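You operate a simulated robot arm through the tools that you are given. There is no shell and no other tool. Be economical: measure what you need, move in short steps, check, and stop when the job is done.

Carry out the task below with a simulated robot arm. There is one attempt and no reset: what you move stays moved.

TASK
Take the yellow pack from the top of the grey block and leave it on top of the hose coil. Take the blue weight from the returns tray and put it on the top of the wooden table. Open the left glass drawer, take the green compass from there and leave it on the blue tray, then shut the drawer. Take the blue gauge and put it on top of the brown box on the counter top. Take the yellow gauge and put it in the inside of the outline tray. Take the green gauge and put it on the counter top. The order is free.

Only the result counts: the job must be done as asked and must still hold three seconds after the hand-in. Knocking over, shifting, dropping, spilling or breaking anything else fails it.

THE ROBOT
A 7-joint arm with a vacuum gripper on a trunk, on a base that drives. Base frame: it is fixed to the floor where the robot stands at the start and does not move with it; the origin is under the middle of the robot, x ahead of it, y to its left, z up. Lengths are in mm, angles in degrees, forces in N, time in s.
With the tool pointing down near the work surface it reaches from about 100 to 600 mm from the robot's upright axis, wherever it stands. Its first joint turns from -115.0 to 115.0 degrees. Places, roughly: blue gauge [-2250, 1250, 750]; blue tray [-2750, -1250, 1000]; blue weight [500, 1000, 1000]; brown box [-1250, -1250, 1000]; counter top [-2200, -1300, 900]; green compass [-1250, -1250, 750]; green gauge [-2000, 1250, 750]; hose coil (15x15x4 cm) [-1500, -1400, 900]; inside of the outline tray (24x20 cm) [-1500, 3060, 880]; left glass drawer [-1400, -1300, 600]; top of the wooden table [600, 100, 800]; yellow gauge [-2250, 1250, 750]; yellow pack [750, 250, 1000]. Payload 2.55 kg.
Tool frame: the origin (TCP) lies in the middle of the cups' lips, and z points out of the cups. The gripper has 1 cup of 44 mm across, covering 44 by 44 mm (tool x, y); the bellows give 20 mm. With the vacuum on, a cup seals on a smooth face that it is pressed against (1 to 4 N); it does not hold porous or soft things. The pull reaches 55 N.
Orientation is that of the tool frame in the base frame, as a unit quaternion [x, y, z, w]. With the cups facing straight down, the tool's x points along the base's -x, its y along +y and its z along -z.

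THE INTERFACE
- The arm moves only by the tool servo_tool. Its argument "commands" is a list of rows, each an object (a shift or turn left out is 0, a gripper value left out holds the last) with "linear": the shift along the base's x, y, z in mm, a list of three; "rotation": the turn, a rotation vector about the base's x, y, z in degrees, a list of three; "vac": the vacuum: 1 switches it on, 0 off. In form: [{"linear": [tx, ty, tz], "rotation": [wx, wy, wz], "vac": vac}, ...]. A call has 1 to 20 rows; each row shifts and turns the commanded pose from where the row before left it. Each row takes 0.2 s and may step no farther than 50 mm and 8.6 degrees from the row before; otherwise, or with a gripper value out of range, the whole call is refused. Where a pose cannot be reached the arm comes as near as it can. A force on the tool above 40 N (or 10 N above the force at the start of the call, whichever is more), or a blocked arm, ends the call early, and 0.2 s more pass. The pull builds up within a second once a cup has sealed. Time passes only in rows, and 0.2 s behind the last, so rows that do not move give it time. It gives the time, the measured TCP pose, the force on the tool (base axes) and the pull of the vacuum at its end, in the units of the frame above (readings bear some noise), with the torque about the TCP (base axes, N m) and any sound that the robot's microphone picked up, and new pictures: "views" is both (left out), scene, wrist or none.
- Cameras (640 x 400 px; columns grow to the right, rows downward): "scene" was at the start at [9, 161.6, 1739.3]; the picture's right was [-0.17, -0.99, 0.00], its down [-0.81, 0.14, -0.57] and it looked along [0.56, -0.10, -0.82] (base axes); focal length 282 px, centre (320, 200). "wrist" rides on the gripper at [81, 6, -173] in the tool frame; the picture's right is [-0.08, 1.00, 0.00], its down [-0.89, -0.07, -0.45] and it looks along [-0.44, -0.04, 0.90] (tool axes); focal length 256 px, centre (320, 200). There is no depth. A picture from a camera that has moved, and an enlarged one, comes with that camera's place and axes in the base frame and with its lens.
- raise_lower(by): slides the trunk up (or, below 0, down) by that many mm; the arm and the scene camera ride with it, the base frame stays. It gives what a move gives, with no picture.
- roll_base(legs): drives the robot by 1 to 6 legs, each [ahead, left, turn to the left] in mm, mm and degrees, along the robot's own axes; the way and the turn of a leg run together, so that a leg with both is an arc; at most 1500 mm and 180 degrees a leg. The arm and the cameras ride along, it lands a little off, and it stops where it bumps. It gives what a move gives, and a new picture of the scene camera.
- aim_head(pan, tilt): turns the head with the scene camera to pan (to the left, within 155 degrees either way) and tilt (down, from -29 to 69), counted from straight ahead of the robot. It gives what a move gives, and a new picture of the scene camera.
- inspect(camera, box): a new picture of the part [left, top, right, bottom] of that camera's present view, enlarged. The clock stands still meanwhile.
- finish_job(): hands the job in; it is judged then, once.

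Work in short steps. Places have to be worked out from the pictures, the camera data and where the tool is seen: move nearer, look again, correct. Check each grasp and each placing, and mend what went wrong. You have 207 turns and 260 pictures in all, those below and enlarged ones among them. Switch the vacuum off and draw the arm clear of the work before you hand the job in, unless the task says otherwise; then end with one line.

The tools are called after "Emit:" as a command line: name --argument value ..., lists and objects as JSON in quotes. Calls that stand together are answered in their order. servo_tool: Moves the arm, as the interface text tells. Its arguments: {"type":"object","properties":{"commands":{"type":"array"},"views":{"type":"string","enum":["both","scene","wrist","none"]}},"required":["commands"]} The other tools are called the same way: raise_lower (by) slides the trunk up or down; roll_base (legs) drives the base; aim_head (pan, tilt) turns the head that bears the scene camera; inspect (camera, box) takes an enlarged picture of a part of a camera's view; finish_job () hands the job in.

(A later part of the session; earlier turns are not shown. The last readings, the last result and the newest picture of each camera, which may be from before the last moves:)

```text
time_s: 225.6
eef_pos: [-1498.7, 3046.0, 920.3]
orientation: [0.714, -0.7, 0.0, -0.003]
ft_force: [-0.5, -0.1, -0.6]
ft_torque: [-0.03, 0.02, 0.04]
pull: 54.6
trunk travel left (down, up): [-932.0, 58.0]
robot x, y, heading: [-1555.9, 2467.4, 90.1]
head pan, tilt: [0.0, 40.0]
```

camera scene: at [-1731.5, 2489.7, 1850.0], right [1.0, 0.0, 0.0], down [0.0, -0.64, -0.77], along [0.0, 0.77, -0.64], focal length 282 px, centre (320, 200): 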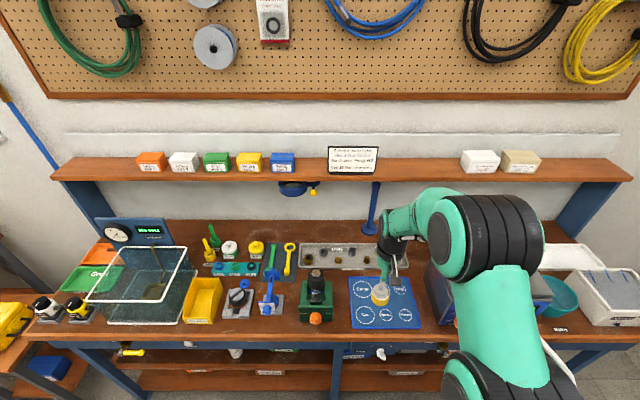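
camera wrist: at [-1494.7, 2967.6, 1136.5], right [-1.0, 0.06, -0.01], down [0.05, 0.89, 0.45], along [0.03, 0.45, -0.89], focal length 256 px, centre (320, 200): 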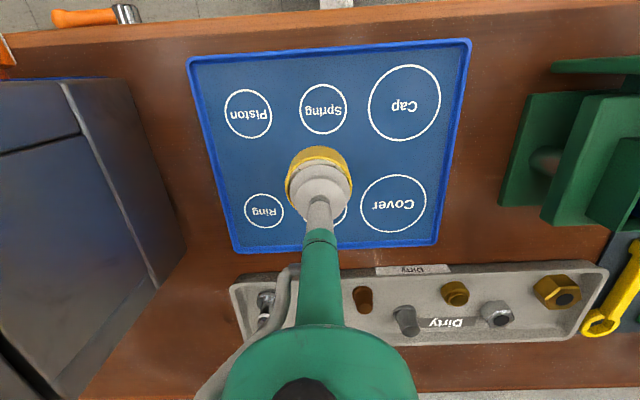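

Emit:
servo_tool --commands '[{"linear": [0, 0, -5]}, {"linear": [0, 0, -4]}, {"linear": [0, 0, -4]}, {}]' --views "wrist"

```text
time_s: 226.6
eef_pos: [-1499.4, 3047.4, 910.0]
orientation: [0.714, -0.7, -0.001, -0.007]
ft_force: [1.7, -1.3, 20.7]
ft_torque: [0.07, 0.18, 0.01]
pull: 54.5
trunk travel left (down, up): [-932.0, 58.0]
robot x, y, heading: [-1554.0, 2466.5, 90.3]
head pan, tilt: [0.0, 40.0]
camera wrist: at [-1504.0, 2962.5, 1083.1], right [-1.0, 0.06, -0.01], down [0.05, 0.89, 0.46], along [0.03, 0.46, -0.89], focal length 256 px, centre (320, 200)
```

wrist: 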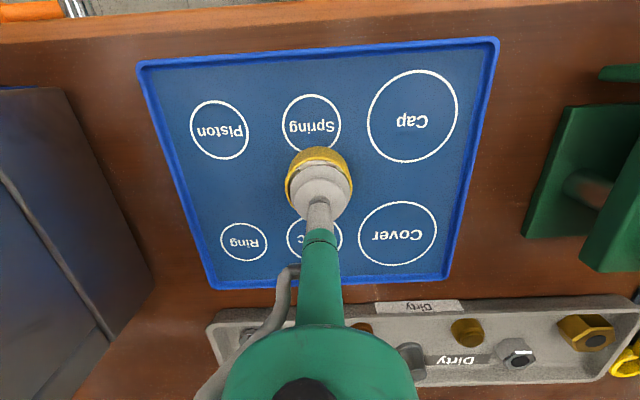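

Contact on the tray. Ease off, release and rise.

Emit:
servo_tool --commands '[{"linear": [0, 0, 3]}, {"vac": 0}, {}, {}, {"linear": [0, 0, 6]}, {"linear": [0, 0, 20]}, {"linear": [0, 0, 45]}, {"linear": [0, 0, 45]}, {"linear": [0, 0, 45]}, {"linear": [0, -45, 20]}, {"linear": [0, -45, 20]}, {}]' --views "wrist"

```text
time_s: 229.2
eef_pos: [-1499.4, 2956.1, 1111.5]
orientation: [0.714, -0.7, 0.001, -0.003]
ft_force: [0.9, 0.2, 0.5]
ft_torque: [-0.03, 0.01, 0.01]
pull: 0.2
trunk travel left (down, up): [-932.0, 58.0]
robot x, y, heading: [-1550.2, 2470.4, 90.2]
head pan, tilt: [0.0, 40.0]
camera wrist: at [-1503.4, 2874.0, 1283.6], right [-1.0, 0.06, -0.01], down [0.05, 0.89, 0.45], along [0.03, 0.45, -0.89], focal length 256 px, centre (320, 200)
```

wrist: 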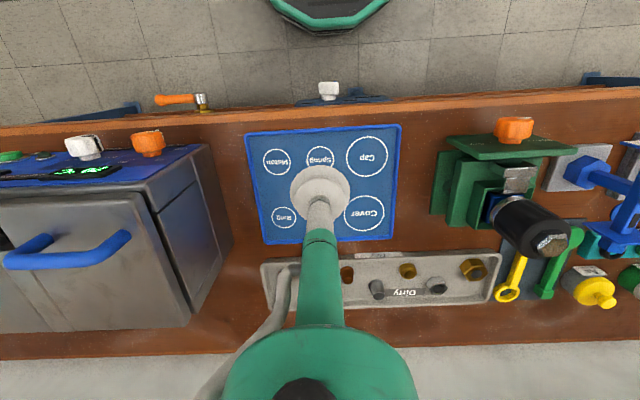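

Emit:
inspect --camera "scene" --box '[330, 230, 450, 345]'

```text
3.48 times, centred on (390, 288) of scene
camera zoom: at [-1731.4, 2492.0, 1850.0], right [1.0, 0.0, 0.0], down [0.0, -0.64, -0.77], along [0.0, 0.77, -0.64], focal length 980 px, centre (76, -104)
```

zoom: 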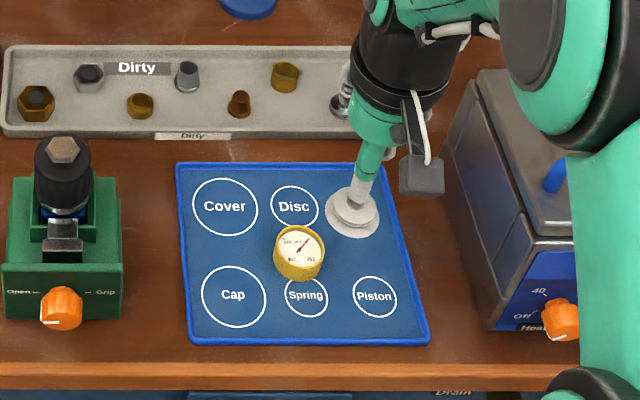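

The yellow gauge sits inside the outline tray. Next, the blue gauge, which I'll pick from the table's near side; I drive round the stand keeping the arm away from it.

Emit:
roll_base --legs '[[-370, 0, 0], [0, -930, 0], [-1400, 0, 0], [-600, 0, 0], [0, 1400, 0], [0, 245, 0]]'

Emit:
aim_head --pan 0 --tilt 50

```text
time_s: 253.5
eef_pos: [-2201.5, 555.9, 1111.0]
orientation: [0.719, -0.695, 0.0, -0.004]
ft_force: [0.9, 0.5, 0.4]
ft_torque: [0.0, -0.04, 0.01]
pull: 0.1
trunk travel left (down, up): [-932.0, 58.0]
robot x, y, heading: [-2245.3, 67.6, 91.4]
head pan, tilt: [0.0, 40.0]
camera scene: at [-2427.3, 87.4, 1850.0], right [1.0, 0.02, 0.0], down [0.01, -0.64, -0.77], along [-0.01, 0.77, -0.64], focal length 282 px, centre (320, 200)
```

scene: 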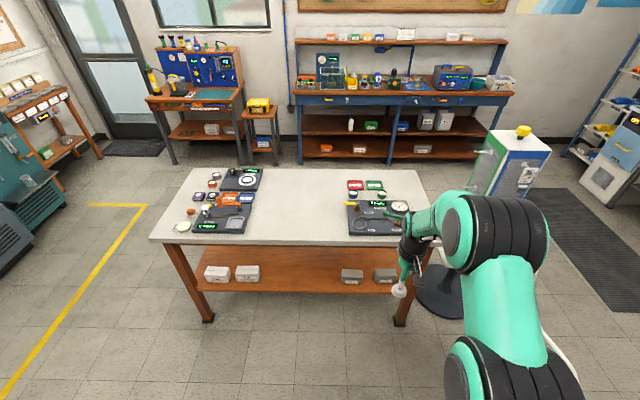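

```text
time_s: 254.2
eef_pos: [-2200.2, 556.5, 1112.2]
orientation: [0.719, -0.695, -0.001, -0.004]
ft_force: [-0.5, 0.5, -0.1]
ft_torque: [0.03, 0.02, 0.01]
pull: 0.0
trunk travel left (down, up): [-932.0, 58.0]
robot x, y, heading: [-2247.6, 67.4, 91.4]
head pan, tilt: [0.0, 50.0]
camera scene: at [-2427.2, 79.4, 1835.9], right [1.0, 0.02, 0.0], down [0.01, -0.77, -0.64], along [-0.01, 0.64, -0.77], focal length 282 px, centre (320, 200)
```

scene: 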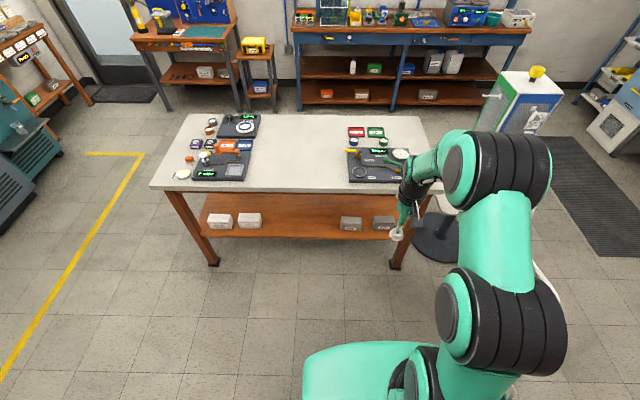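

I drive up to the table's near edge.

Emit:
roll_base --legs '[[0, 0, -1.4], [630, 0, 0]]'

Emit:
servo_tool --commands '[{"linear": [-25, 20, 0]}, {"linear": [-25, 30, 0]}, {"linear": [0, 30, 0]}, {}]' --views "wrist"

```text
time_s: 258.1
eef_pos: [-2185.9, 1184.2, 1110.9]
orientation: [0.711, -0.703, 0.0, -0.004]
ft_force: [-0.6, 0.2, 0.7]
ft_torque: [0.01, -0.03, 0.02]
pull: 0.1
trunk travel left (down, up): [-932.0, 58.0]
robot x, y, heading: [-2246.8, 701.6, 90.0]
head pan, tilt: [0.0, 50.0]
camera scene: at [-2423.5, 713.3, 1835.8], right [1.0, 0.0, 0.0], down [0.0, -0.77, -0.64], along [0.0, 0.64, -0.77], focal length 282 px, centre (320, 200)
```

scene: 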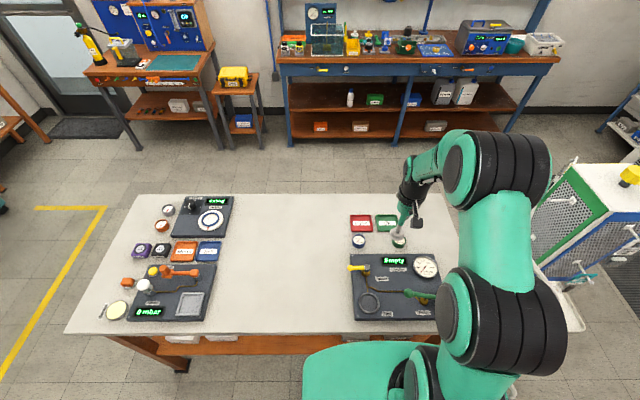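

```text
time_s: 259.1
eef_pos: [-2236.1, 1265.2, 1111.6]
orientation: [0.711, -0.703, 0.0, -0.003]
ft_force: [-0.7, 0.6, 1.2]
ft_torque: [0.04, -0.01, -0.02]
pull: 0.1
trunk travel left (down, up): [-932.0, 58.0]
robot x, y, heading: [-2244.5, 700.7, 89.7]
head pan, tilt: [0.0, 50.0]
camera wrist: at [-2242.1, 1182.2, 1283.9], right [-1.0, 0.07, -0.01], down [0.06, 0.89, 0.45], along [0.04, 0.45, -0.89], focal length 256 px, centre (320, 200)
```

wrist: 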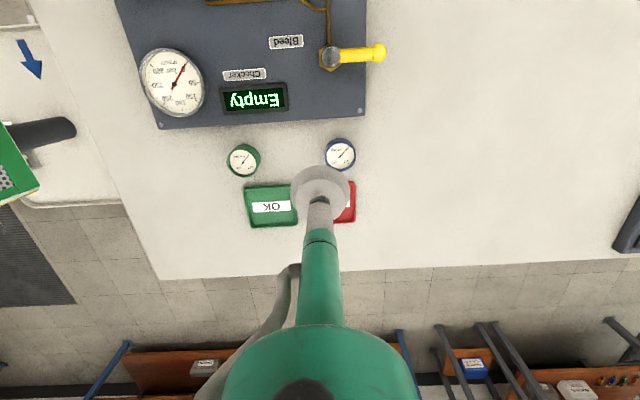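

The blue gauge confirms at (-2264, 1307). I move over it and down to 905.

Emit:
servo_tool --commands '[{"linear": [-14, 21, -40]}, {"linear": [-14, 21, -40]}, {"linear": [0, 0, -45]}, {"linear": [0, 0, -45]}, {"linear": [0, 0, -36]}, {}]' --views "none"

Emit:
inspect --camera "wrist" --box '[160, 100, 480, 300]'

```text
time_s: 260.5
eef_pos: [-2265.0, 1305.6, 905.8]
orientation: [0.711, -0.704, -0.001, -0.004]
ft_force: [-0.7, 0.5, -0.4]
ft_torque: [0.03, -0.02, -0.01]
pull: 0.1
trunk travel left (down, up): [-932.0, 58.0]
robot x, y, heading: [-2243.8, 696.1, 89.5]
head pan, tilt: [0.0, 50.0]
```

```text
2.00 times, centred on (320, 200) of wrist
camera zoom: at [-2270.5, 1223.5, 1079.1], right [-1.0, 0.07, -0.01], down [0.06, 0.89, 0.45], along [0.04, 0.45, -0.89], focal length 512 px, centre (320, 200)
```

zoom: 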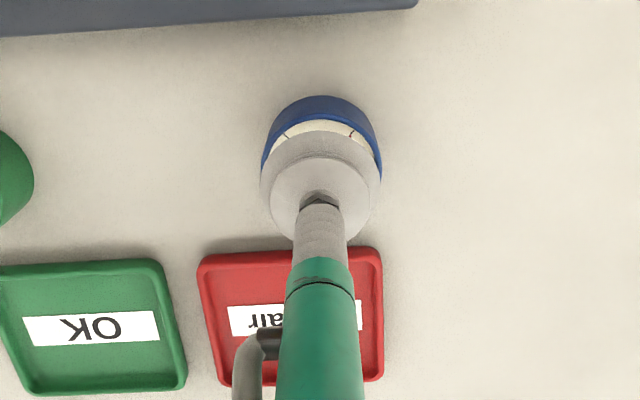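

Emit:
servo_tool --commands '[{"linear": [0, 2, -10], "vac": 1}, {"linear": [0, 0, -8]}, {"linear": [0, 0, -5]}, {"linear": [0, 0, -4]}, {}, {}]' --views "none"

```text
time_s: 261.9
eef_pos: [-2264.5, 1309.2, 883.0]
orientation: [0.711, -0.703, -0.004, -0.008]
ft_force: [-1.3, -2.0, 30.3]
ft_torque: [-0.37, 0.24, 0.04]
pull: 54.7
trunk travel left (down, up): [-932.0, 58.0]
robot x, y, heading: [-2248.2, 697.6, 89.5]
head pan, tilt: [0.0, 50.0]
```

Sealed. I lift, back off, turn round and drive to the counter in line with the brown box.

Emit:
servo_tool --commands '[{"linear": [0, 0, 20]}, {"linear": [0, 0, 45]}, {"linear": [0, 0, 45]}, {"linear": [0, 0, 45]}, {"linear": [0, -20, 45]}, {"linear": [0, -30, 40]}, {"linear": [0, -40, 20]}, {"linear": [0, -45, 0]}]' --views "none"

Emit:
roll_base --legs '[[-500, 0, 0], [0, 0, 180], [0, 880, 0], [580, 0, 0]]'

Emit:
servo_tool --commands '[{}]' --views "wrist"

```text
time_s: 263.7
eef_pos: [-2262.7, 1171.5, 1140.6]
orientation: [0.71, -0.704, -0.001, -0.004]
ft_force: [0.7, -0.4, -0.2]
ft_torque: [0.03, -0.04, -0.03]
pull: 55.0
trunk travel left (down, up): [-932.0, 58.0]
robot x, y, heading: [-2243.8, 695.8, 89.7]
head pan, tilt: [0.0, 50.0]
```

```text
time_s: 281.2
eef_pos: [-1323.7, -841.2, 1140.2]
orientation: [0.695, 0.719, -0.004, 0.001]
ft_force: [0.4, -0.6, -0.9]
ft_torque: [0.03, 0.0, -0.04]
pull: 55.3
trunk travel left (down, up): [-932.0, 58.0]
robot x, y, heading: [-1351.8, -366.3, -89.2]
head pan, tilt: [0.0, 50.0]
camera scene: at [-1177.0, -382.0, 1835.8], right [-1.0, -0.02, 0.0], down [-0.01, 0.77, -0.64], along [0.01, -0.64, -0.77], focal length 282 px, centre (320, 200)
```

scene: 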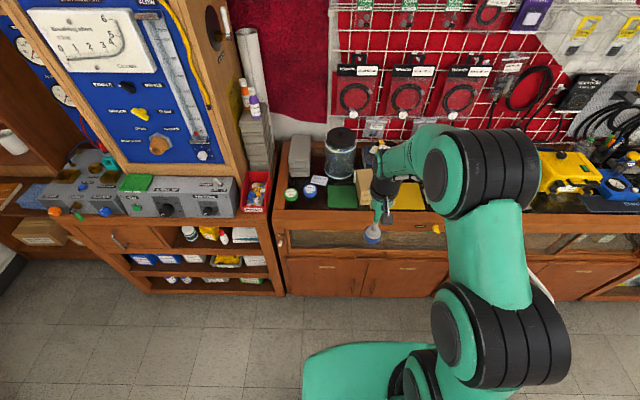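

```text
time_s: 281.6
eef_pos: [-1323.3, -841.4, 1139.7]
orientation: [0.696, 0.718, -0.004, 0.0]
ft_force: [1.2, 0.3, -1.2]
ft_torque: [-0.02, 0.02, -0.01]
pull: 55.3
trunk travel left (down, up): [-932.0, 58.0]
robot x, y, heading: [-1352.7, -362.4, -89.0]
head pan, tilt: [0.0, 50.0]
camera wrist: at [-1318.1, -759.8, 1312.7], right [1.0, -0.05, -0.01], down [-0.04, -0.89, 0.45], along [-0.03, -0.45, -0.89], focal length 256 px, centre (320, 200)
```

wrist: 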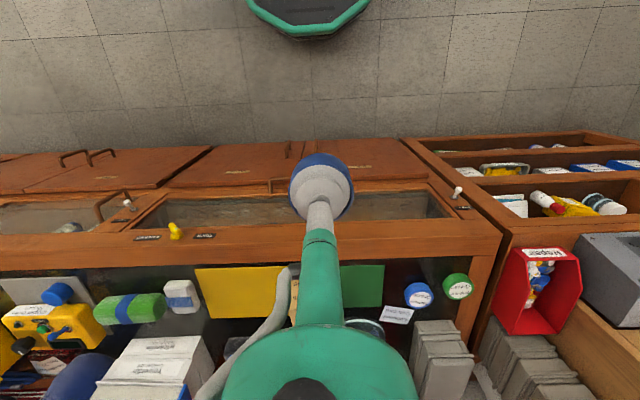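

Drive closer and look from above.

Emit:
roll_base --legs '[[280, 0, -0.9]]'

Emit:
servo_tool --commands '[{"linear": [0, 0, 20]}, {}]' --views "wrist"

Emit:
inspect --camera "scene" --box '[290, 150, 430, 260]'

```text
time_s: 283.5
eef_pos: [-1326.1, -1118.3, 1139.5]
orientation: [0.7, 0.714, -0.003, -0.001]
ft_force: [-1.2, -0.3, -0.8]
ft_torque: [0.01, -0.04, -0.02]
pull: 55.1
trunk travel left (down, up): [-932.0, 58.0]
robot x, y, heading: [-1349.5, -642.5, -89.9]
head pan, tilt: [0.0, 50.0]
camera scene: at [-1174.3, -661.6, 1835.9], right [-1.0, 0.0, 0.0], down [0.0, 0.77, -0.64], along [0.0, -0.64, -0.77], focal length 282 px, centre (320, 200)
```

scene: 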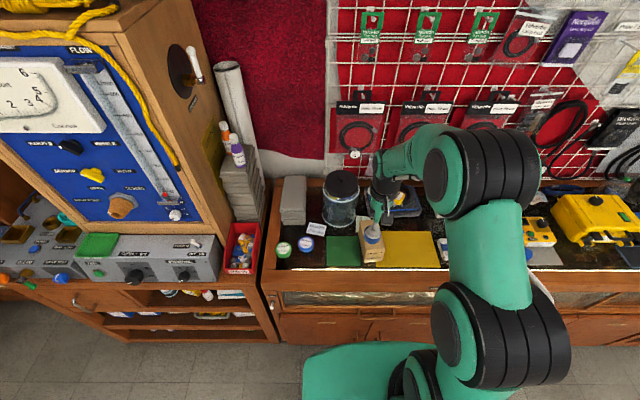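

```text
time_s: 284.1
eef_pos: [-1327.6, -1119.5, 1159.2]
orientation: [0.7, 0.714, -0.003, 0.0]
ft_force: [-0.1, 0.6, -1.5]
ft_torque: [0.06, -0.01, -0.02]
pull: 55.1
trunk travel left (down, up): [-932.0, 58.0]
robot x, y, heading: [-1350.0, -643.7, -89.9]
head pan, tilt: [0.0, 50.0]
camera wrist: at [-1320.6, -1038.9, 1332.4], right [1.0, -0.06, -0.01], down [-0.05, -0.89, 0.45], along [-0.03, -0.45, -0.89], focal length 256 px, centre (320, 200)
```

wrist: 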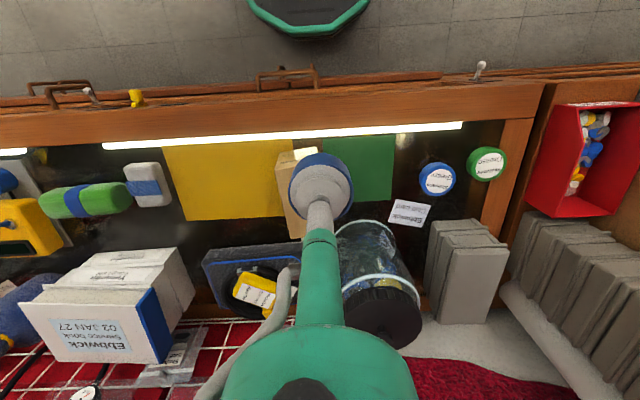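

```text
3.64 times, centred on (360, 205) of scene
camera zoom: at [-1174.2, -662.9, 1835.8], right [-1.0, 0.0, 0.0], down [0.0, 0.77, -0.64], along [0.0, -0.64, -0.77], focal length 1024 px, centre (174, 182)
```

zoom: 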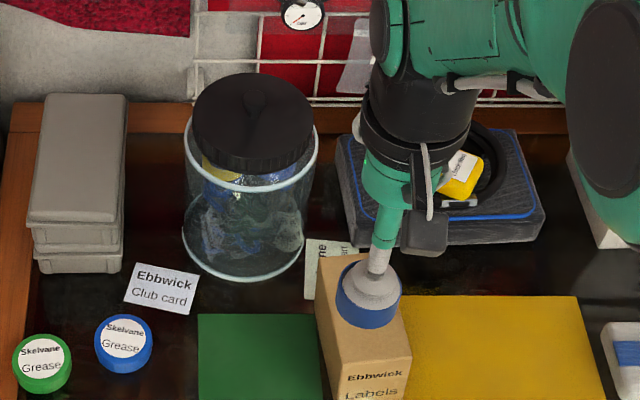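

I shift the tool aside to see the whole box.

Emit:
servo_tool --commands '[{"linear": [40, 0, 0]}, {"linear": [40, 0, 0]}, {"linear": [40, 0, 0]}]' --views "wrist"

Emit:
inspect --camera "scene" --box '[290, 150, 430, 280]'

```text
time_s: 284.9
eef_pos: [-1203.3, -1118.1, 1159.6]
orientation: [0.701, 0.713, -0.004, 0.0]
ft_force: [-0.2, 0.8, -1.5]
ft_torque: [-0.01, 0.05, 0.01]
pull: 55.0
trunk travel left (down, up): [-932.0, 58.0]
robot x, y, heading: [-1348.3, -642.2, -89.8]
head pan, tilt: [0.0, 50.0]
camera wrist: at [-1197.1, -1038.0, 1332.2], right [1.0, -0.06, -0.01], down [-0.05, -0.89, 0.45], along [-0.03, -0.45, -0.89], focal length 256 px, centre (320, 200)
```

wrist: 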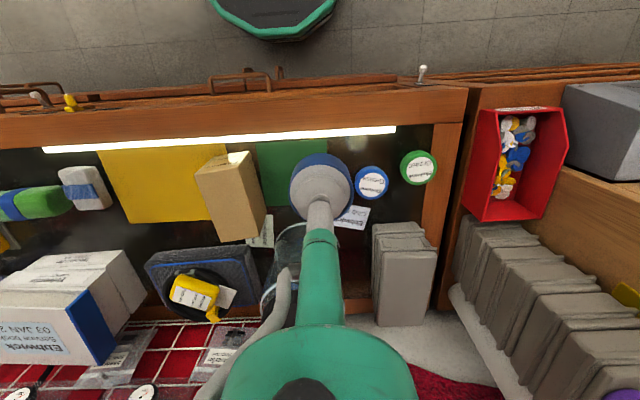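

```text
3.08 times, centred on (360, 215) of scene
camera zoom: at [-1172.4, -661.3, 1835.7], right [-1.0, 0.0, 0.0], down [0.0, 0.77, -0.64], along [0.0, -0.64, -0.77], focal length 866 px, centre (197, 154)
```

zoom: 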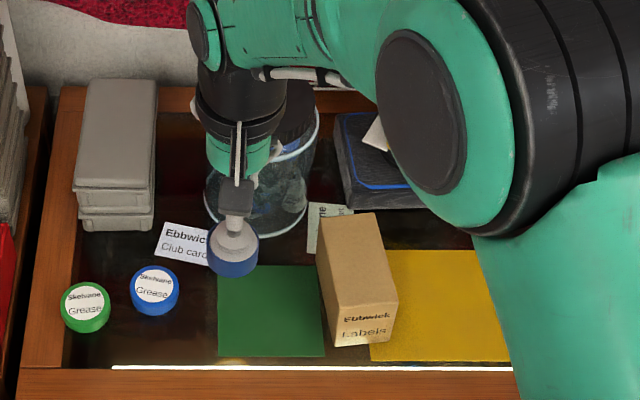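

The box's top is centred near (-1361, -1226, ~950). I move the gauge over it.

Emit:
servo_tool --commands '[{"linear": [-40, -25, 0]}, {"linear": [-40, -27, -5]}, {"linear": [-40, -28, -10]}, {"linear": [-38, -28, -15]}, {"linear": [0, 0, -30]}, {}]' --views "wrist"

Emit:
inspect --camera "scene" --box '[320, 190, 420, 280]'

```text
time_s: 286.3
eef_pos: [-1365.2, -1224.9, 1099.4]
orientation: [0.7, 0.714, -0.004, -0.001]
ft_force: [-0.7, 0.3, -1.1]
ft_torque: [0.03, 0.01, 0.01]
pull: 55.3
trunk travel left (down, up): [-932.0, 58.0]
robot x, y, heading: [-1351.1, -642.3, -90.0]
head pan, tilt: [0.0, 50.0]
camera wrist: at [-1358.6, -1144.6, 1272.0], right [1.0, -0.06, 0.0], down [-0.05, -0.89, 0.45], along [-0.03, -0.45, -0.89], focal length 256 px, centre (320, 200)
```

wrist: 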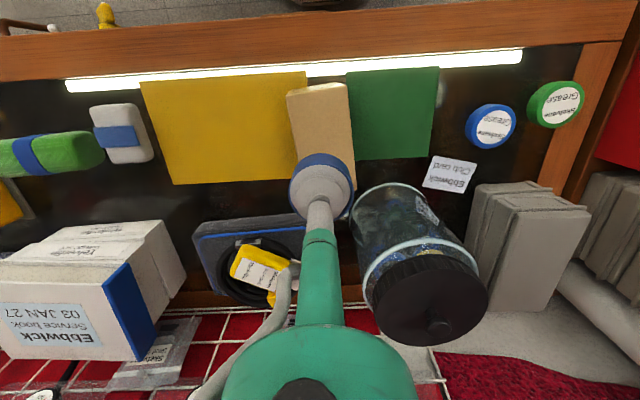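

```text
4.44 times, centred on (370, 235) of scene
camera zoom: at [-1174.8, -661.3, 1835.9], right [-1.0, 0.0, 0.0], down [0.0, 0.77, -0.64], along [0.0, -0.64, -0.77], focal length 1252 px, centre (98, 44)
```

zoom: 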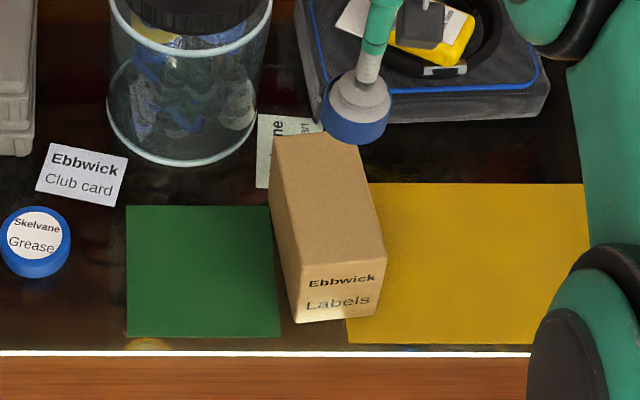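

Aligned with the box (top ≈ 965). I descend in stages.

Emit:
servo_tool --commands '[{"linear": [2, 4, -40]}, {"linear": [0, 0, -30]}, {}]' --views "wrist"

Emit:
inspect --camera "scene" --box '[320, 190, 420, 280]'

```text
time_s: 287.1
eef_pos: [-1361.6, -1222.2, 1029.7]
orientation: [0.7, 0.714, -0.003, 0.0]
ft_force: [0.9, 0.4, -1.8]
ft_torque: [-0.04, 0.02, 0.01]
pull: 55.0
trunk travel left (down, up): [-932.0, 58.0]
robot x, y, heading: [-1350.4, -641.3, -90.0]
head pan, tilt: [0.0, 50.0]
camera wrist: at [-1355.5, -1141.2, 1202.7], right [1.0, -0.06, -0.01], down [-0.05, -0.89, 0.45], along [-0.03, -0.45, -0.89], focal length 256 px, centre (320, 200)
```

wrist: 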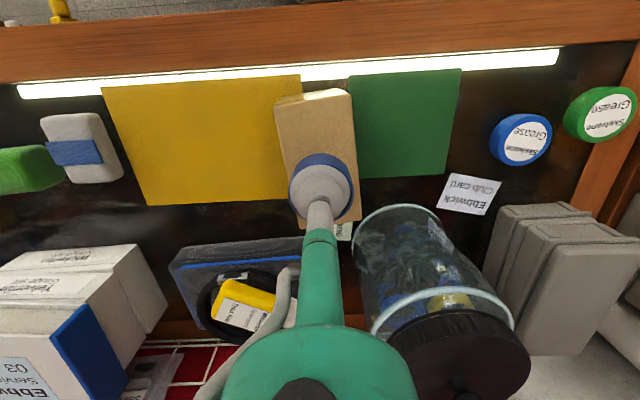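

```text
4.44 times, centred on (370, 235) of scene
camera zoom: at [-1174.0, -660.9, 1835.8], right [-1.0, 0.0, 0.0], down [0.0, 0.77, -0.64], along [0.0, -0.64, -0.77], focal length 1252 px, centre (98, 44)
```

zoom: 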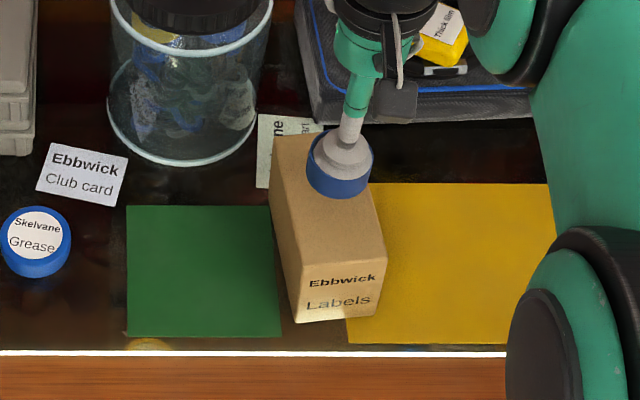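

Emit:
servo_tool --commands '[{"linear": [0, 2, -10]}, {"linear": [0, 0, -7]}, {"linear": [0, 0, -5]}, {"linear": [0, 0, -4]}, {}]' --views "none"

```text
time_s: 288.3
eef_pos: [-1363.2, -1221.5, 1003.7]
orientation: [0.7, 0.714, -0.003, -0.001]
ft_force: [-1.1, 0.5, -0.4]
ft_torque: [0.01, -0.01, -0.01]
pull: 54.9
trunk travel left (down, up): [-932.0, 58.0]
robot x, y, heading: [-1347.2, -637.6, -89.7]
head pan, tilt: [0.0, 50.0]
```

Emit:
servo_tool --commands '[{"linear": [0, 0, -4]}, {"linear": [0, 0, -3]}, {"linear": [0, 0, -3]}, {}]' --views "wrist"

Emit:
inspect --camera "scene" --box '[320, 190, 420, 280]'

```text
time_s: 289.3
eef_pos: [-1362.8, -1222.0, 996.6]
orientation: [0.7, 0.714, -0.005, 0.001]
ft_force: [0.0, 1.2, 5.0]
ft_torque: [0.0, 0.14, -0.03]
pull: 54.9
trunk travel left (down, up): [-932.0, 58.0]
robot x, y, heading: [-1351.1, -644.4, -89.8]
head pan, tilt: [0.0, 50.0]
camera wrist: at [-1356.5, -1139.7, 1167.9], right [1.0, -0.06, -0.01], down [-0.05, -0.89, 0.45], along [-0.03, -0.45, -0.89], focal length 256 px, centre (320, 200)
```

wrist: 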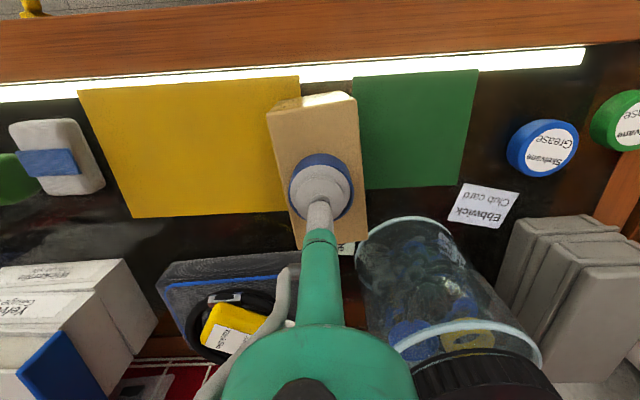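

```text
4.44 times, centred on (370, 235) of scene
camera zoom: at [-1174.2, -660.4, 1835.9], right [-1.0, 0.0, 0.0], down [0.0, 0.77, -0.64], along [0.0, -0.64, -0.77], focal length 1252 px, centre (98, 44)
```

zoom: 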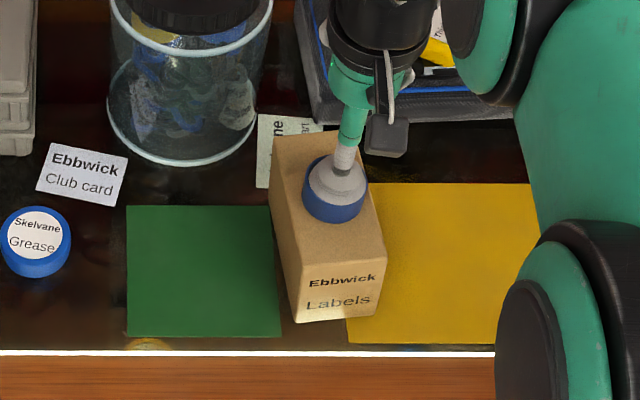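

The gauge is centred and touching the box (5 N). Release and rise.

Emit:
servo_tool --commands '[{"vac": 0}, {}, {}, {}, {"linear": [0, 0, 5]}, {"linear": [0, 0, 20]}, {"linear": [0, 0, 40]}, {"linear": [0, 0, 45]}, {"linear": [0, 45, 20]}, {"linear": [0, 45, 0]}, {"linear": [0, 45, 0]}, {}]' --views "wrist"

Emit:
inspect --camera "scene" --box '[310, 170, 430, 280]'

```text
time_s: 291.9
eef_pos: [-1362.9, -1086.1, 1122.9]
orientation: [0.7, 0.714, -0.002, 0.0]
ft_force: [0.0, -0.1, 1.0]
ft_torque: [0.07, -0.01, 0.03]
pull: 0.1
trunk travel left (down, up): [-932.0, 58.0]
robot x, y, heading: [-1348.3, -639.5, -89.8]
head pan, tilt: [0.0, 50.0]
camera wrist: at [-1356.8, -1005.7, 1295.8], right [1.0, -0.06, -0.01], down [-0.05, -0.89, 0.45], along [-0.03, -0.45, -0.89], focal length 256 px, centre (320, 200)
```

wrist: 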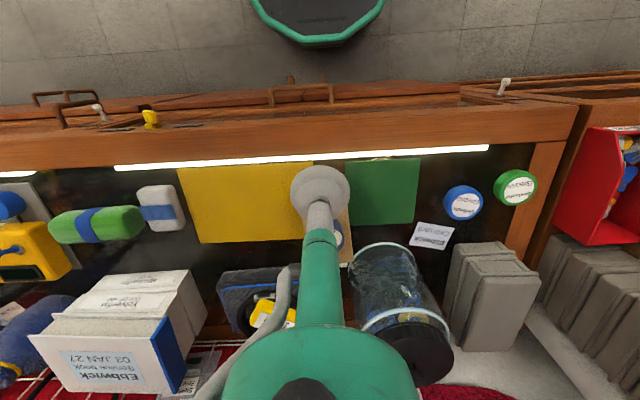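

```text
3.64 times, centred on (370, 225) of scene
camera zoom: at [-1174.3, -663.3, 1835.8], right [-1.0, 0.0, 0.0], down [0.0, 0.77, -0.64], along [0.0, -0.64, -0.77], focal length 1024 px, centre (138, 109)
```

zoom: 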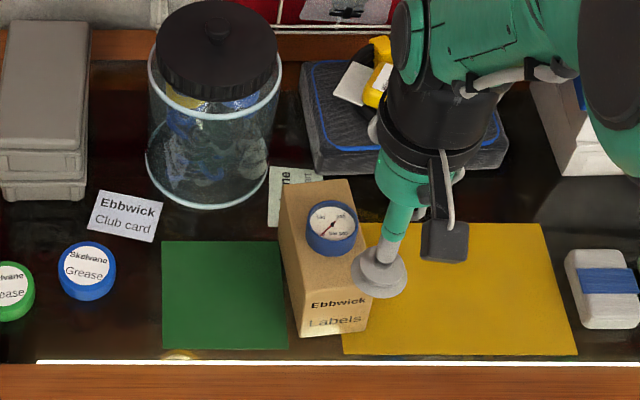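

The blue gauge rests on the box. Before leaving I check for a free patch of bare counter for the green gauge near (-1640, -1325).

Emit:
inspect --camera "wrist" --box '[40, 180, 300, 340]'

Emit:
inspect --camera "scene" --box '[420, 170, 640, 290]'

```text
2.46 times, centred on (170, 260) of wrist
camera zoom: at [-1356.8, -1005.7, 1295.8], right [1.0, -0.06, -0.01], down [-0.05, -0.89, 0.45], along [-0.03, -0.45, -0.89], focal length 630 px, centre (689, 52)
```

zoom: 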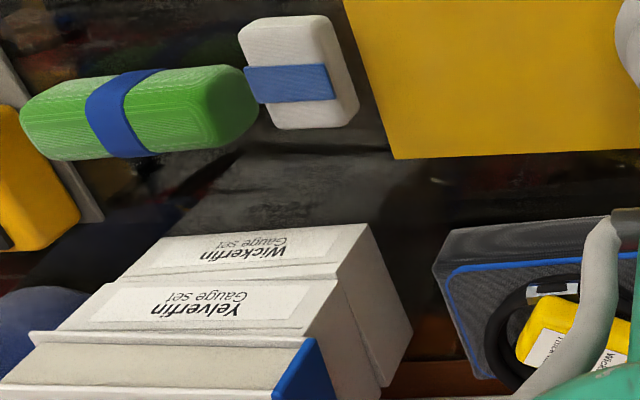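

```text
2.91 times, centred on (530, 230) of scene
camera zoom: at [-1174.3, -663.3, 1835.8], right [-1.0, 0.0, 0.0], down [0.0, 0.77, -0.64], along [0.0, -0.64, -0.77], focal length 819 px, centre (-291, 113)
```

zoom: 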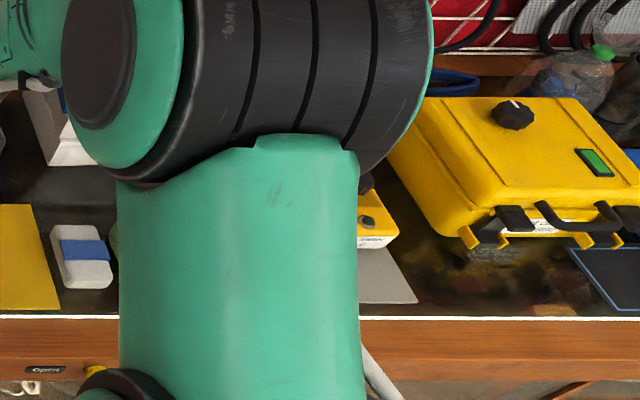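

A clear bare patch exists around (-1655, -1327). Now I go back for the green gauge.

Emit:
roll_base --legs '[[-650, 0, 0], [0, 0, 180], [0, 745, 0], [660, 0, 0]]'

Emit:
servo_tool --commands '[{}]' --views "wrist"

```text
time_s: 309.8
eef_pos: [-2070.4, 1115.2, 1123.9]
orientation: [0.709, -0.705, 0.001, -0.003]
ft_force: [0.2, -0.7, -0.4]
ft_torque: [-0.01, 0.01, -0.02]
pull: 0.1
trunk travel left (down, up): [-932.0, 58.0]
robot x, y, heading: [-2087.9, 670.6, 89.5]
head pan, tilt: [0.0, 50.0]
camera scene: at [-2269.2, 687.3, 1835.8], right [1.0, -0.01, 0.0], down [-0.01, -0.77, -0.64], along [0.01, 0.64, -0.77], focal length 282 px, centre (320, 200)
```

scene: 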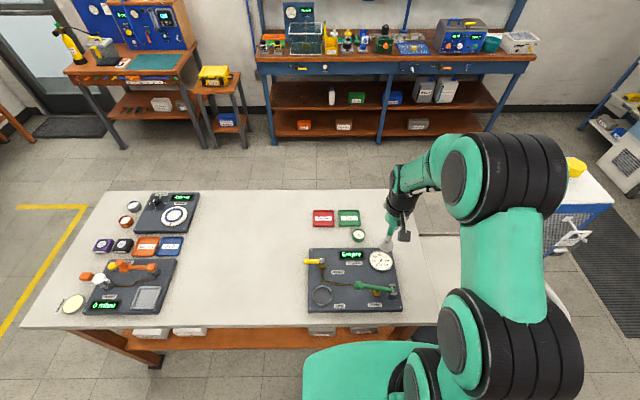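

```text
time_s: 310.2
eef_pos: [-2069.9, 1113.9, 1123.6]
orientation: [0.709, -0.705, 0.0, -0.004]
ft_force: [-0.2, 0.7, -0.1]
ft_torque: [0.03, -0.02, 0.02]
pull: 0.1
trunk travel left (down, up): [-932.0, 58.0]
robot x, y, heading: [-2089.8, 671.0, 89.6]
head pan, tilt: [0.0, 50.0]
camera wrist: at [-2076.7, 1031.8, 1296.4], right [-1.0, 0.07, -0.01], down [0.06, 0.89, 0.45], along [0.04, 0.45, -0.89], focal length 256 px, centre (320, 200)
```

wrist: 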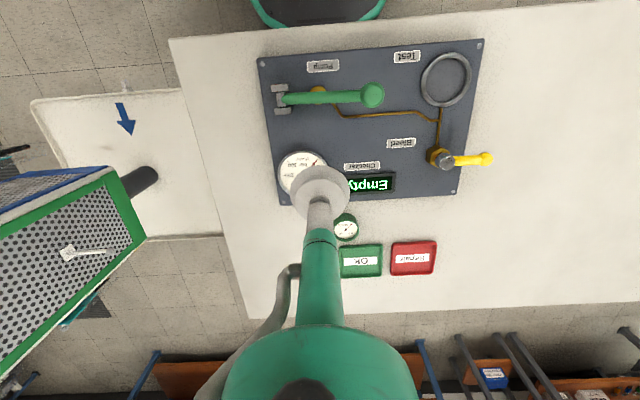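

The green gauge confirms at (-2103, 1307). I advance slightly and go over it.

Emit:
roll_base --legs '[[35, 0, 0]]'

Emit:
servo_tool --commands '[{"linear": [-12, 40, -20]}, {"linear": [-12, 40, -20]}, {"linear": [-9, 40, -25]}, {"linear": [0, 38, -30]}, {"linear": [0, 0, -45]}, {"linear": [0, 0, -45]}, {"linear": [0, 0, -33]}, {}]' --views "none"

Emit:
inspect --camera "wrist" --box '[160, 100, 480, 300]'

```text
time_s: 311.0
eef_pos: [-2069.7, 1148.6, 1124.5]
orientation: [0.709, -0.705, 0.001, -0.003]
ft_force: [-0.3, -0.6, 0.3]
ft_torque: [0.01, 0.02, -0.01]
pull: 0.1
trunk travel left (down, up): [-932.0, 58.0]
robot x, y, heading: [-2091.8, 704.2, 89.4]
head pan, tilt: [0.0, 50.0]
camera scene: at [-2269.0, 719.9, 1835.9], right [1.0, -0.01, 0.0], down [-0.01, -0.77, -0.64], along [0.01, 0.64, -0.77], focal length 282 px, centre (320, 200)
```

scene: 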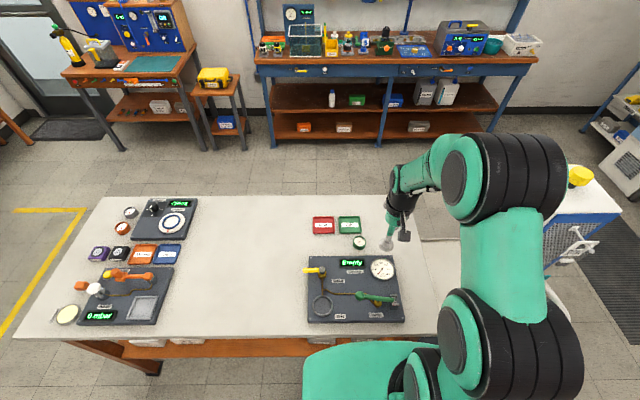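

```text
time_s: 312.8
eef_pos: [-2103.1, 1306.0, 906.2]
orientation: [0.709, -0.706, 0.0, -0.004]
ft_force: [0.2, -0.5, -0.1]
ft_torque: [0.0, 0.03, 0.01]
pull: 0.1
trunk travel left (down, up): [-932.0, 58.0]
robot x, y, heading: [-2094.5, 702.5, 89.2]
head pan, tilt: [0.0, 50.0]
```

```text
2.00 times, centred on (320, 200) of wrist
camera zoom: at [-2109.7, 1224.0, 1078.9], right [-1.0, 0.07, -0.01], down [0.06, 0.89, 0.45], along [0.04, 0.45, -0.89], focal length 512 px, centre (320, 200)
```

zoom: 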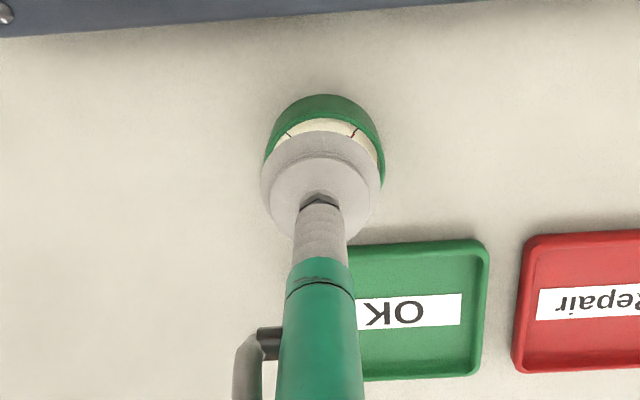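

Emit:
servo_tool --commands '[{"linear": [-2, 2, -10], "vac": 1}, {"linear": [0, 0, -8]}, {"linear": [0, 0, -5]}, {"linear": [0, 0, -4]}, {}, {}]' --views "none"

```text
time_s: 314.2
eef_pos: [-2105.6, 1309.5, 882.7]
orientation: [0.709, -0.705, -0.005, -0.007]
ft_force: [0.9, -2.1, 31.2]
ft_torque: [-0.35, 0.19, 0.03]
pull: 54.4
trunk travel left (down, up): [-932.0, 58.0]
robot x, y, heading: [-2090.8, 704.5, 89.4]
head pan, tilt: [0.0, 50.0]
```

Sealed. Lift and carry it to the counter.

Emit:
servo_tool --commands '[{"linear": [0, 0, 20]}, {"linear": [0, 0, 45]}, {"linear": [0, 0, 45]}, {"linear": [0, 0, 45]}, {"linear": [0, -20, 45]}, {"linear": [0, -30, 40]}, {"linear": [0, -40, 20]}, {"linear": [0, -45, 0]}]' --views "none"

Emit:
roll_base --legs '[[-600, 0, 0], [0, 0, 180], [0, 450, 0.6], [700, 0, 0]]'

Emit:
servo_tool --commands '[{"linear": [0, -30, 0]}, {"linear": [0, -30, 0]}, {}]' --views "wrist"

```text
time_s: 316.0
eef_pos: [-2105.4, 1170.8, 1139.4]
orientation: [0.709, -0.705, -0.001, -0.004]
ft_force: [-0.2, -0.4, -2.0]
ft_torque: [-0.01, 0.0, 0.0]
pull: 55.0
trunk travel left (down, up): [-932.0, 58.0]
robot x, y, heading: [-2091.4, 701.1, 89.5]
head pan, tilt: [0.0, 50.0]
```

```text
time_s: 332.5
eef_pos: [-1623.8, -1065.1, 1138.3]
orientation: [0.702, 0.713, -0.003, 0.0]
ft_force: [0.5, 0.3, -0.4]
ft_torque: [0.0, 0.0, -0.03]
pull: 54.5
trunk travel left (down, up): [-932.0, 58.0]
robot x, y, heading: [-1644.4, -596.4, -90.1]
head pan, tilt: [0.0, 50.0]
camera scene: at [-1470.0, -618.1, 1835.8], right [-1.0, 0.0, 0.0], down [0.0, 0.77, -0.64], along [0.0, -0.64, -0.77], focal length 282 px, centre (320, 200)
```

scene: 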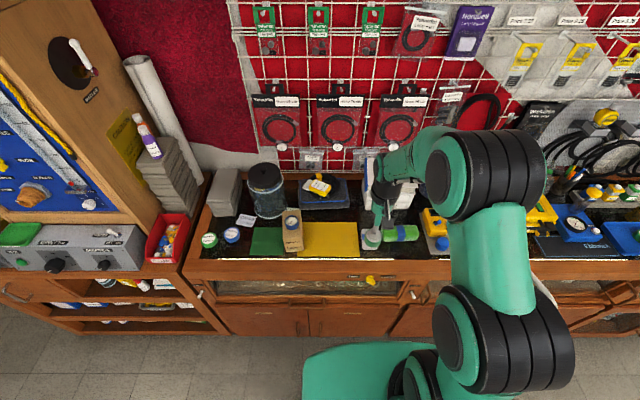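

```text
time_s: 333.3
eef_pos: [-1624.0, -1123.5, 1139.4]
orientation: [0.701, 0.713, -0.004, -0.001]
ft_force: [-0.4, -0.1, -1.1]
ft_torque: [-0.03, 0.01, -0.06]
pull: 54.9
trunk travel left (down, up): [-932.0, 58.0]
robot x, y, heading: [-1643.8, -598.1, -89.9]
head pan, tilt: [0.0, 50.0]
camera wrist: at [-1617.5, -1043.7, 1311.9], right [1.0, -0.06, -0.01], down [-0.05, -0.89, 0.45], along [-0.03, -0.45, -0.89], focal length 256 px, centre (320, 200)
```

wrist: 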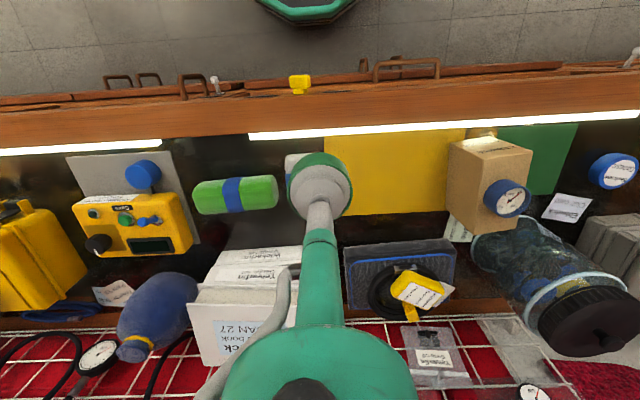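

I move the base in 110 mm, then go over the bare patch and check.

Emit:
roll_base --legs '[[110, 0, 0]]'

Emit:
servo_tool --commands '[{"linear": [-17, -30, 0]}, {"linear": [-17, -30, 0]}, {"linear": [0, -28, -30]}, {"linear": [0, 0, -40]}, {}]' --views "both"

```text
time_s: 334.5
eef_pos: [-1624.3, -1234.7, 1138.8]
orientation: [0.701, 0.713, -0.003, 0.0]
ft_force: [0.9, 0.7, -0.6]
ft_torque: [0.02, -0.03, 0.01]
pull: 54.9
trunk travel left (down, up): [-932.0, 58.0]
robot x, y, heading: [-1645.3, -709.7, -89.9]
head pan, tilt: [0.0, 50.0]
camera scene: at [-1469.8, -727.9, 1835.9], right [-1.0, 0.0, 0.0], down [0.0, 0.77, -0.64], along [0.0, -0.64, -0.77], focal length 282 px, centre (320, 200)
```

scene: 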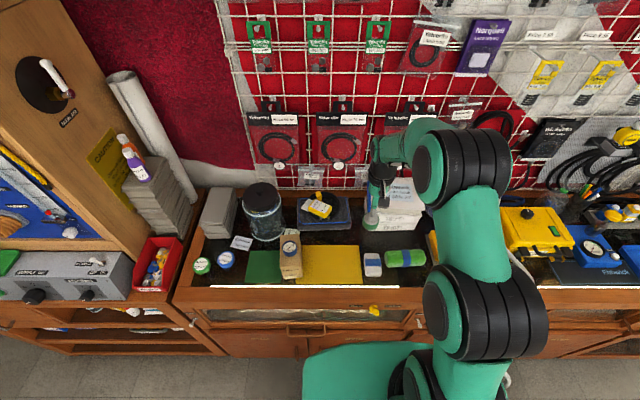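

```text
time_s: 335.7
eef_pos: [-1657.3, -1323.5, 1069.0]
orientation: [0.701, 0.713, -0.003, 0.001]
ft_force: [0.6, 0.4, -0.4]
ft_torque: [0.04, 0.0, -0.01]
pull: 54.9
trunk travel left (down, up): [-932.0, 58.0]
robot x, y, heading: [-1644.9, -705.3, -90.0]
head pan, tilt: [0.0, 50.0]
camera scene: at [-1469.6, -727.8, 1835.8], right [-1.0, 0.0, 0.0], down [0.0, 0.77, -0.64], along [0.0, -0.64, -0.77], focal length 282 px, centre (320, 200)
camera wrist: at [-1650.6, -1243.2, 1241.5], right [1.0, -0.06, -0.01], down [-0.05, -0.89, 0.45], along [-0.03, -0.45, -0.89], focal length 256 px, centre (320, 200)
```

scene: 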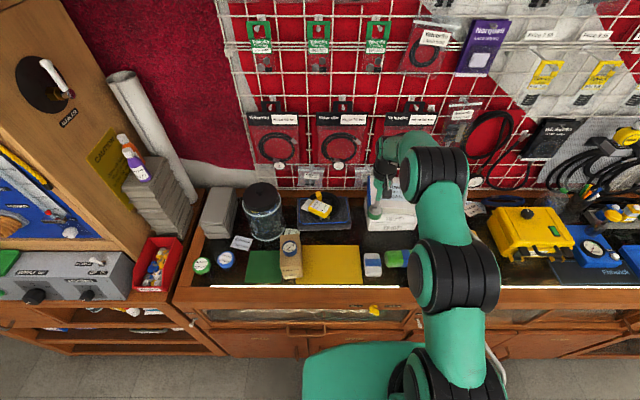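
wrist: 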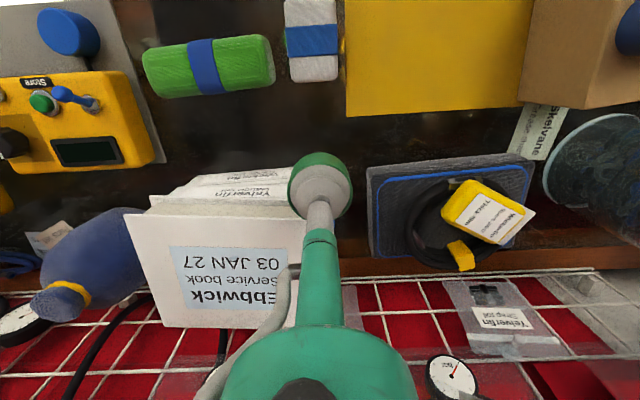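

The bare patch centre is (-1660, -1315). I descend there.

Emit:
servo_tool --commands '[{"linear": [-3, 8, -40]}, {"linear": [0, 0, -40]}, {"linear": [0, 0, -40]}, {}]' --views "wrist"

```text
time_s: 336.7
eef_pos: [-1659.8, -1316.1, 949.0]
orientation: [0.701, 0.713, -0.003, 0.001]
ft_force: [-0.7, 0.2, -1.1]
ft_torque: [0.01, -0.03, -0.05]
pull: 54.5
trunk travel left (down, up): [-932.0, 58.0]
robot x, y, heading: [-1645.6, -705.4, -89.9]
head pan, tilt: [0.0, 50.0]
camera wrist: at [-1653.6, -1234.7, 1121.0], right [1.0, -0.06, -0.01], down [-0.05, -0.89, 0.45], along [-0.03, -0.45, -0.89], focal length 256 px, centre (320, 200)
```

wrist: 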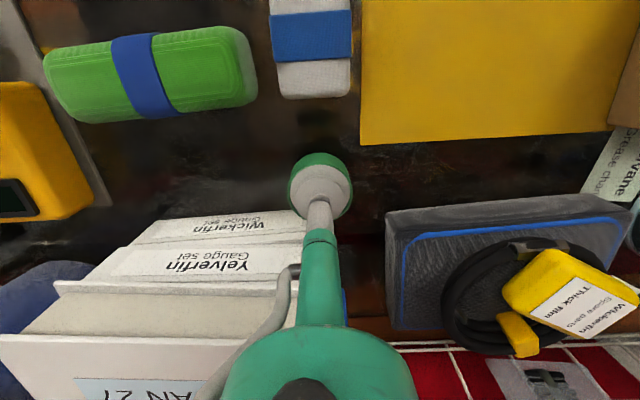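

Emit:
servo_tool --commands '[{"linear": [0, 2, -15]}, {"linear": [0, 0, -8]}, {"linear": [0, 0, -5]}, {"linear": [0, 0, -4]}, {}]' --views "none"

```text
time_s: 337.9
eef_pos: [-1659.6, -1313.9, 917.0]
orientation: [0.701, 0.713, -0.004, 0.0]
ft_force: [0.6, -0.2, -0.4]
ft_torque: [0.0, -0.02, -0.03]
pull: 54.9
trunk travel left (down, up): [-932.0, 58.0]
robot x, y, heading: [-1644.3, -706.1, -89.9]
head pan, tilt: [0.0, 50.0]
```

Emit:
servo_tool --commands '[{"linear": [0, 0, -4]}, {"linear": [0, 0, -4]}, {"linear": [0, 0, -3]}, {}]' --views "wrist"

```text
time_s: 338.9
eef_pos: [-1660.1, -1313.8, 905.3]
orientation: [0.701, 0.713, -0.004, 0.0]
ft_force: [-0.3, 0.5, -1.2]
ft_torque: [0.0, 0.01, -0.01]
pull: 54.8
trunk travel left (down, up): [-932.0, 58.0]
robot x, y, heading: [-1646.1, -705.8, -90.0]
head pan, tilt: [0.0, 50.0]
camera wrist: at [-1653.9, -1233.0, 1078.5], right [1.0, -0.06, -0.01], down [-0.05, -0.89, 0.45], along [-0.03, -0.45, -0.89], focal length 256 px, centre (320, 200)
```

wrist: 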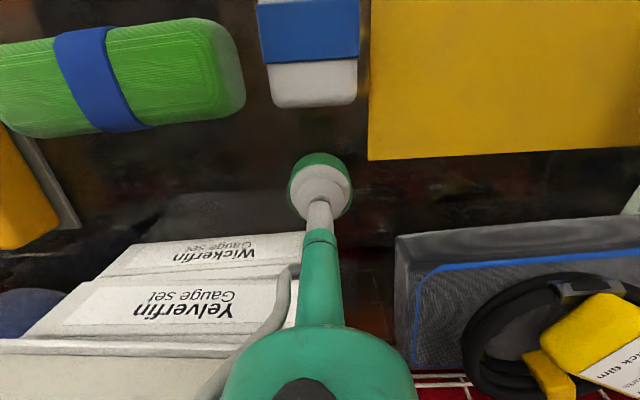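

Emit:
servo_tool --commands '[{"linear": [0, 0, -4]}, {"linear": [0, 0, -3]}, {"linear": [0, 0, -3]}, {}]' --views "none"

```text
time_s: 339.9
eef_pos: [-1660.7, -1314.1, 897.0]
orientation: [0.701, 0.713, -0.004, 0.001]
ft_force: [-0.2, 0.7, 5.2]
ft_torque: [-0.01, -0.13, 0.0]
pull: 54.9
trunk travel left (down, up): [-932.0, 58.0]
robot x, y, heading: [-1649.1, -704.4, -90.0]
head pan, tilt: [0.0, 50.0]
```

Contact (5 N). Release and rise.

Emit:
servo_tool --commands '[{"vac": 0}, {}, {}, {}, {"linear": [0, 0, 5]}, {"linear": [0, 0, 20]}, {"linear": [0, 0, 45]}, {"linear": [0, 0, 45]}, {"linear": [0, 0, 45]}, {"linear": [0, 45, 20]}, {"linear": [0, 45, 0]}, {"linear": [0, 45, 0]}, {}]' --views "wrist"

Emit:
inspect --camera "scene" --box '[230, 170, 430, 300]'

```text
time_s: 342.7
eef_pos: [-1661.1, -1178.5, 1076.2]
orientation: [0.701, 0.713, -0.003, 0.0]
ft_force: [0.2, 0.4, -0.6]
ft_torque: [0.02, -0.04, 0.03]
pull: 0.0
trunk travel left (down, up): [-932.0, 58.0]
robot x, y, heading: [-1642.8, -706.5, -90.0]
head pan, tilt: [0.0, 50.0]
camera wrist: at [-1654.4, -1097.6, 1249.1], right [1.0, -0.06, -0.01], down [-0.05, -0.89, 0.45], along [-0.03, -0.45, -0.89], focal length 256 px, centre (320, 200)
```

wrist: 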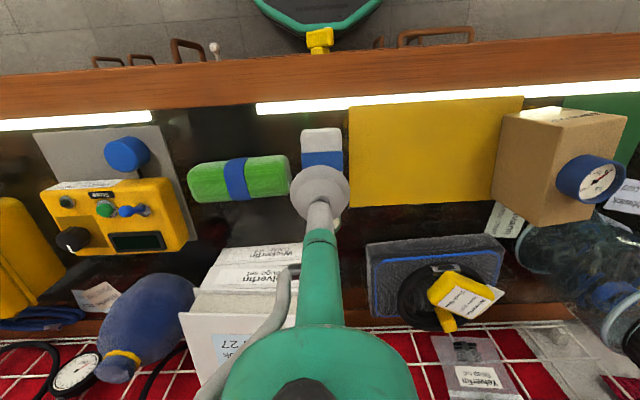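

```text
3.08 times, centred on (330, 235) of scene
camera zoom: at [-1469.8, -729.9, 1835.8], right [-1.0, 0.0, 0.0], down [0.0, 0.77, -0.64], along [0.0, -0.64, -0.77], focal length 866 px, centre (289, 92)
```

zoom: 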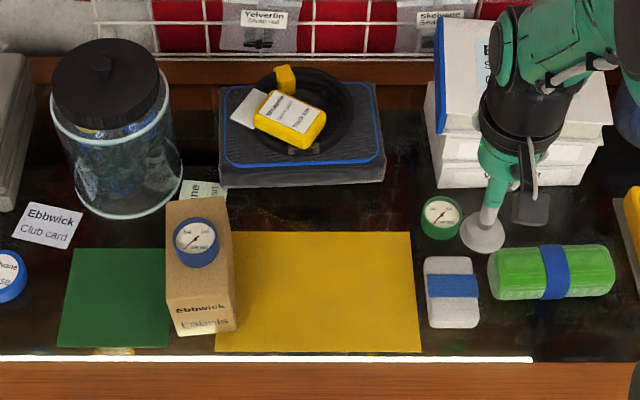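

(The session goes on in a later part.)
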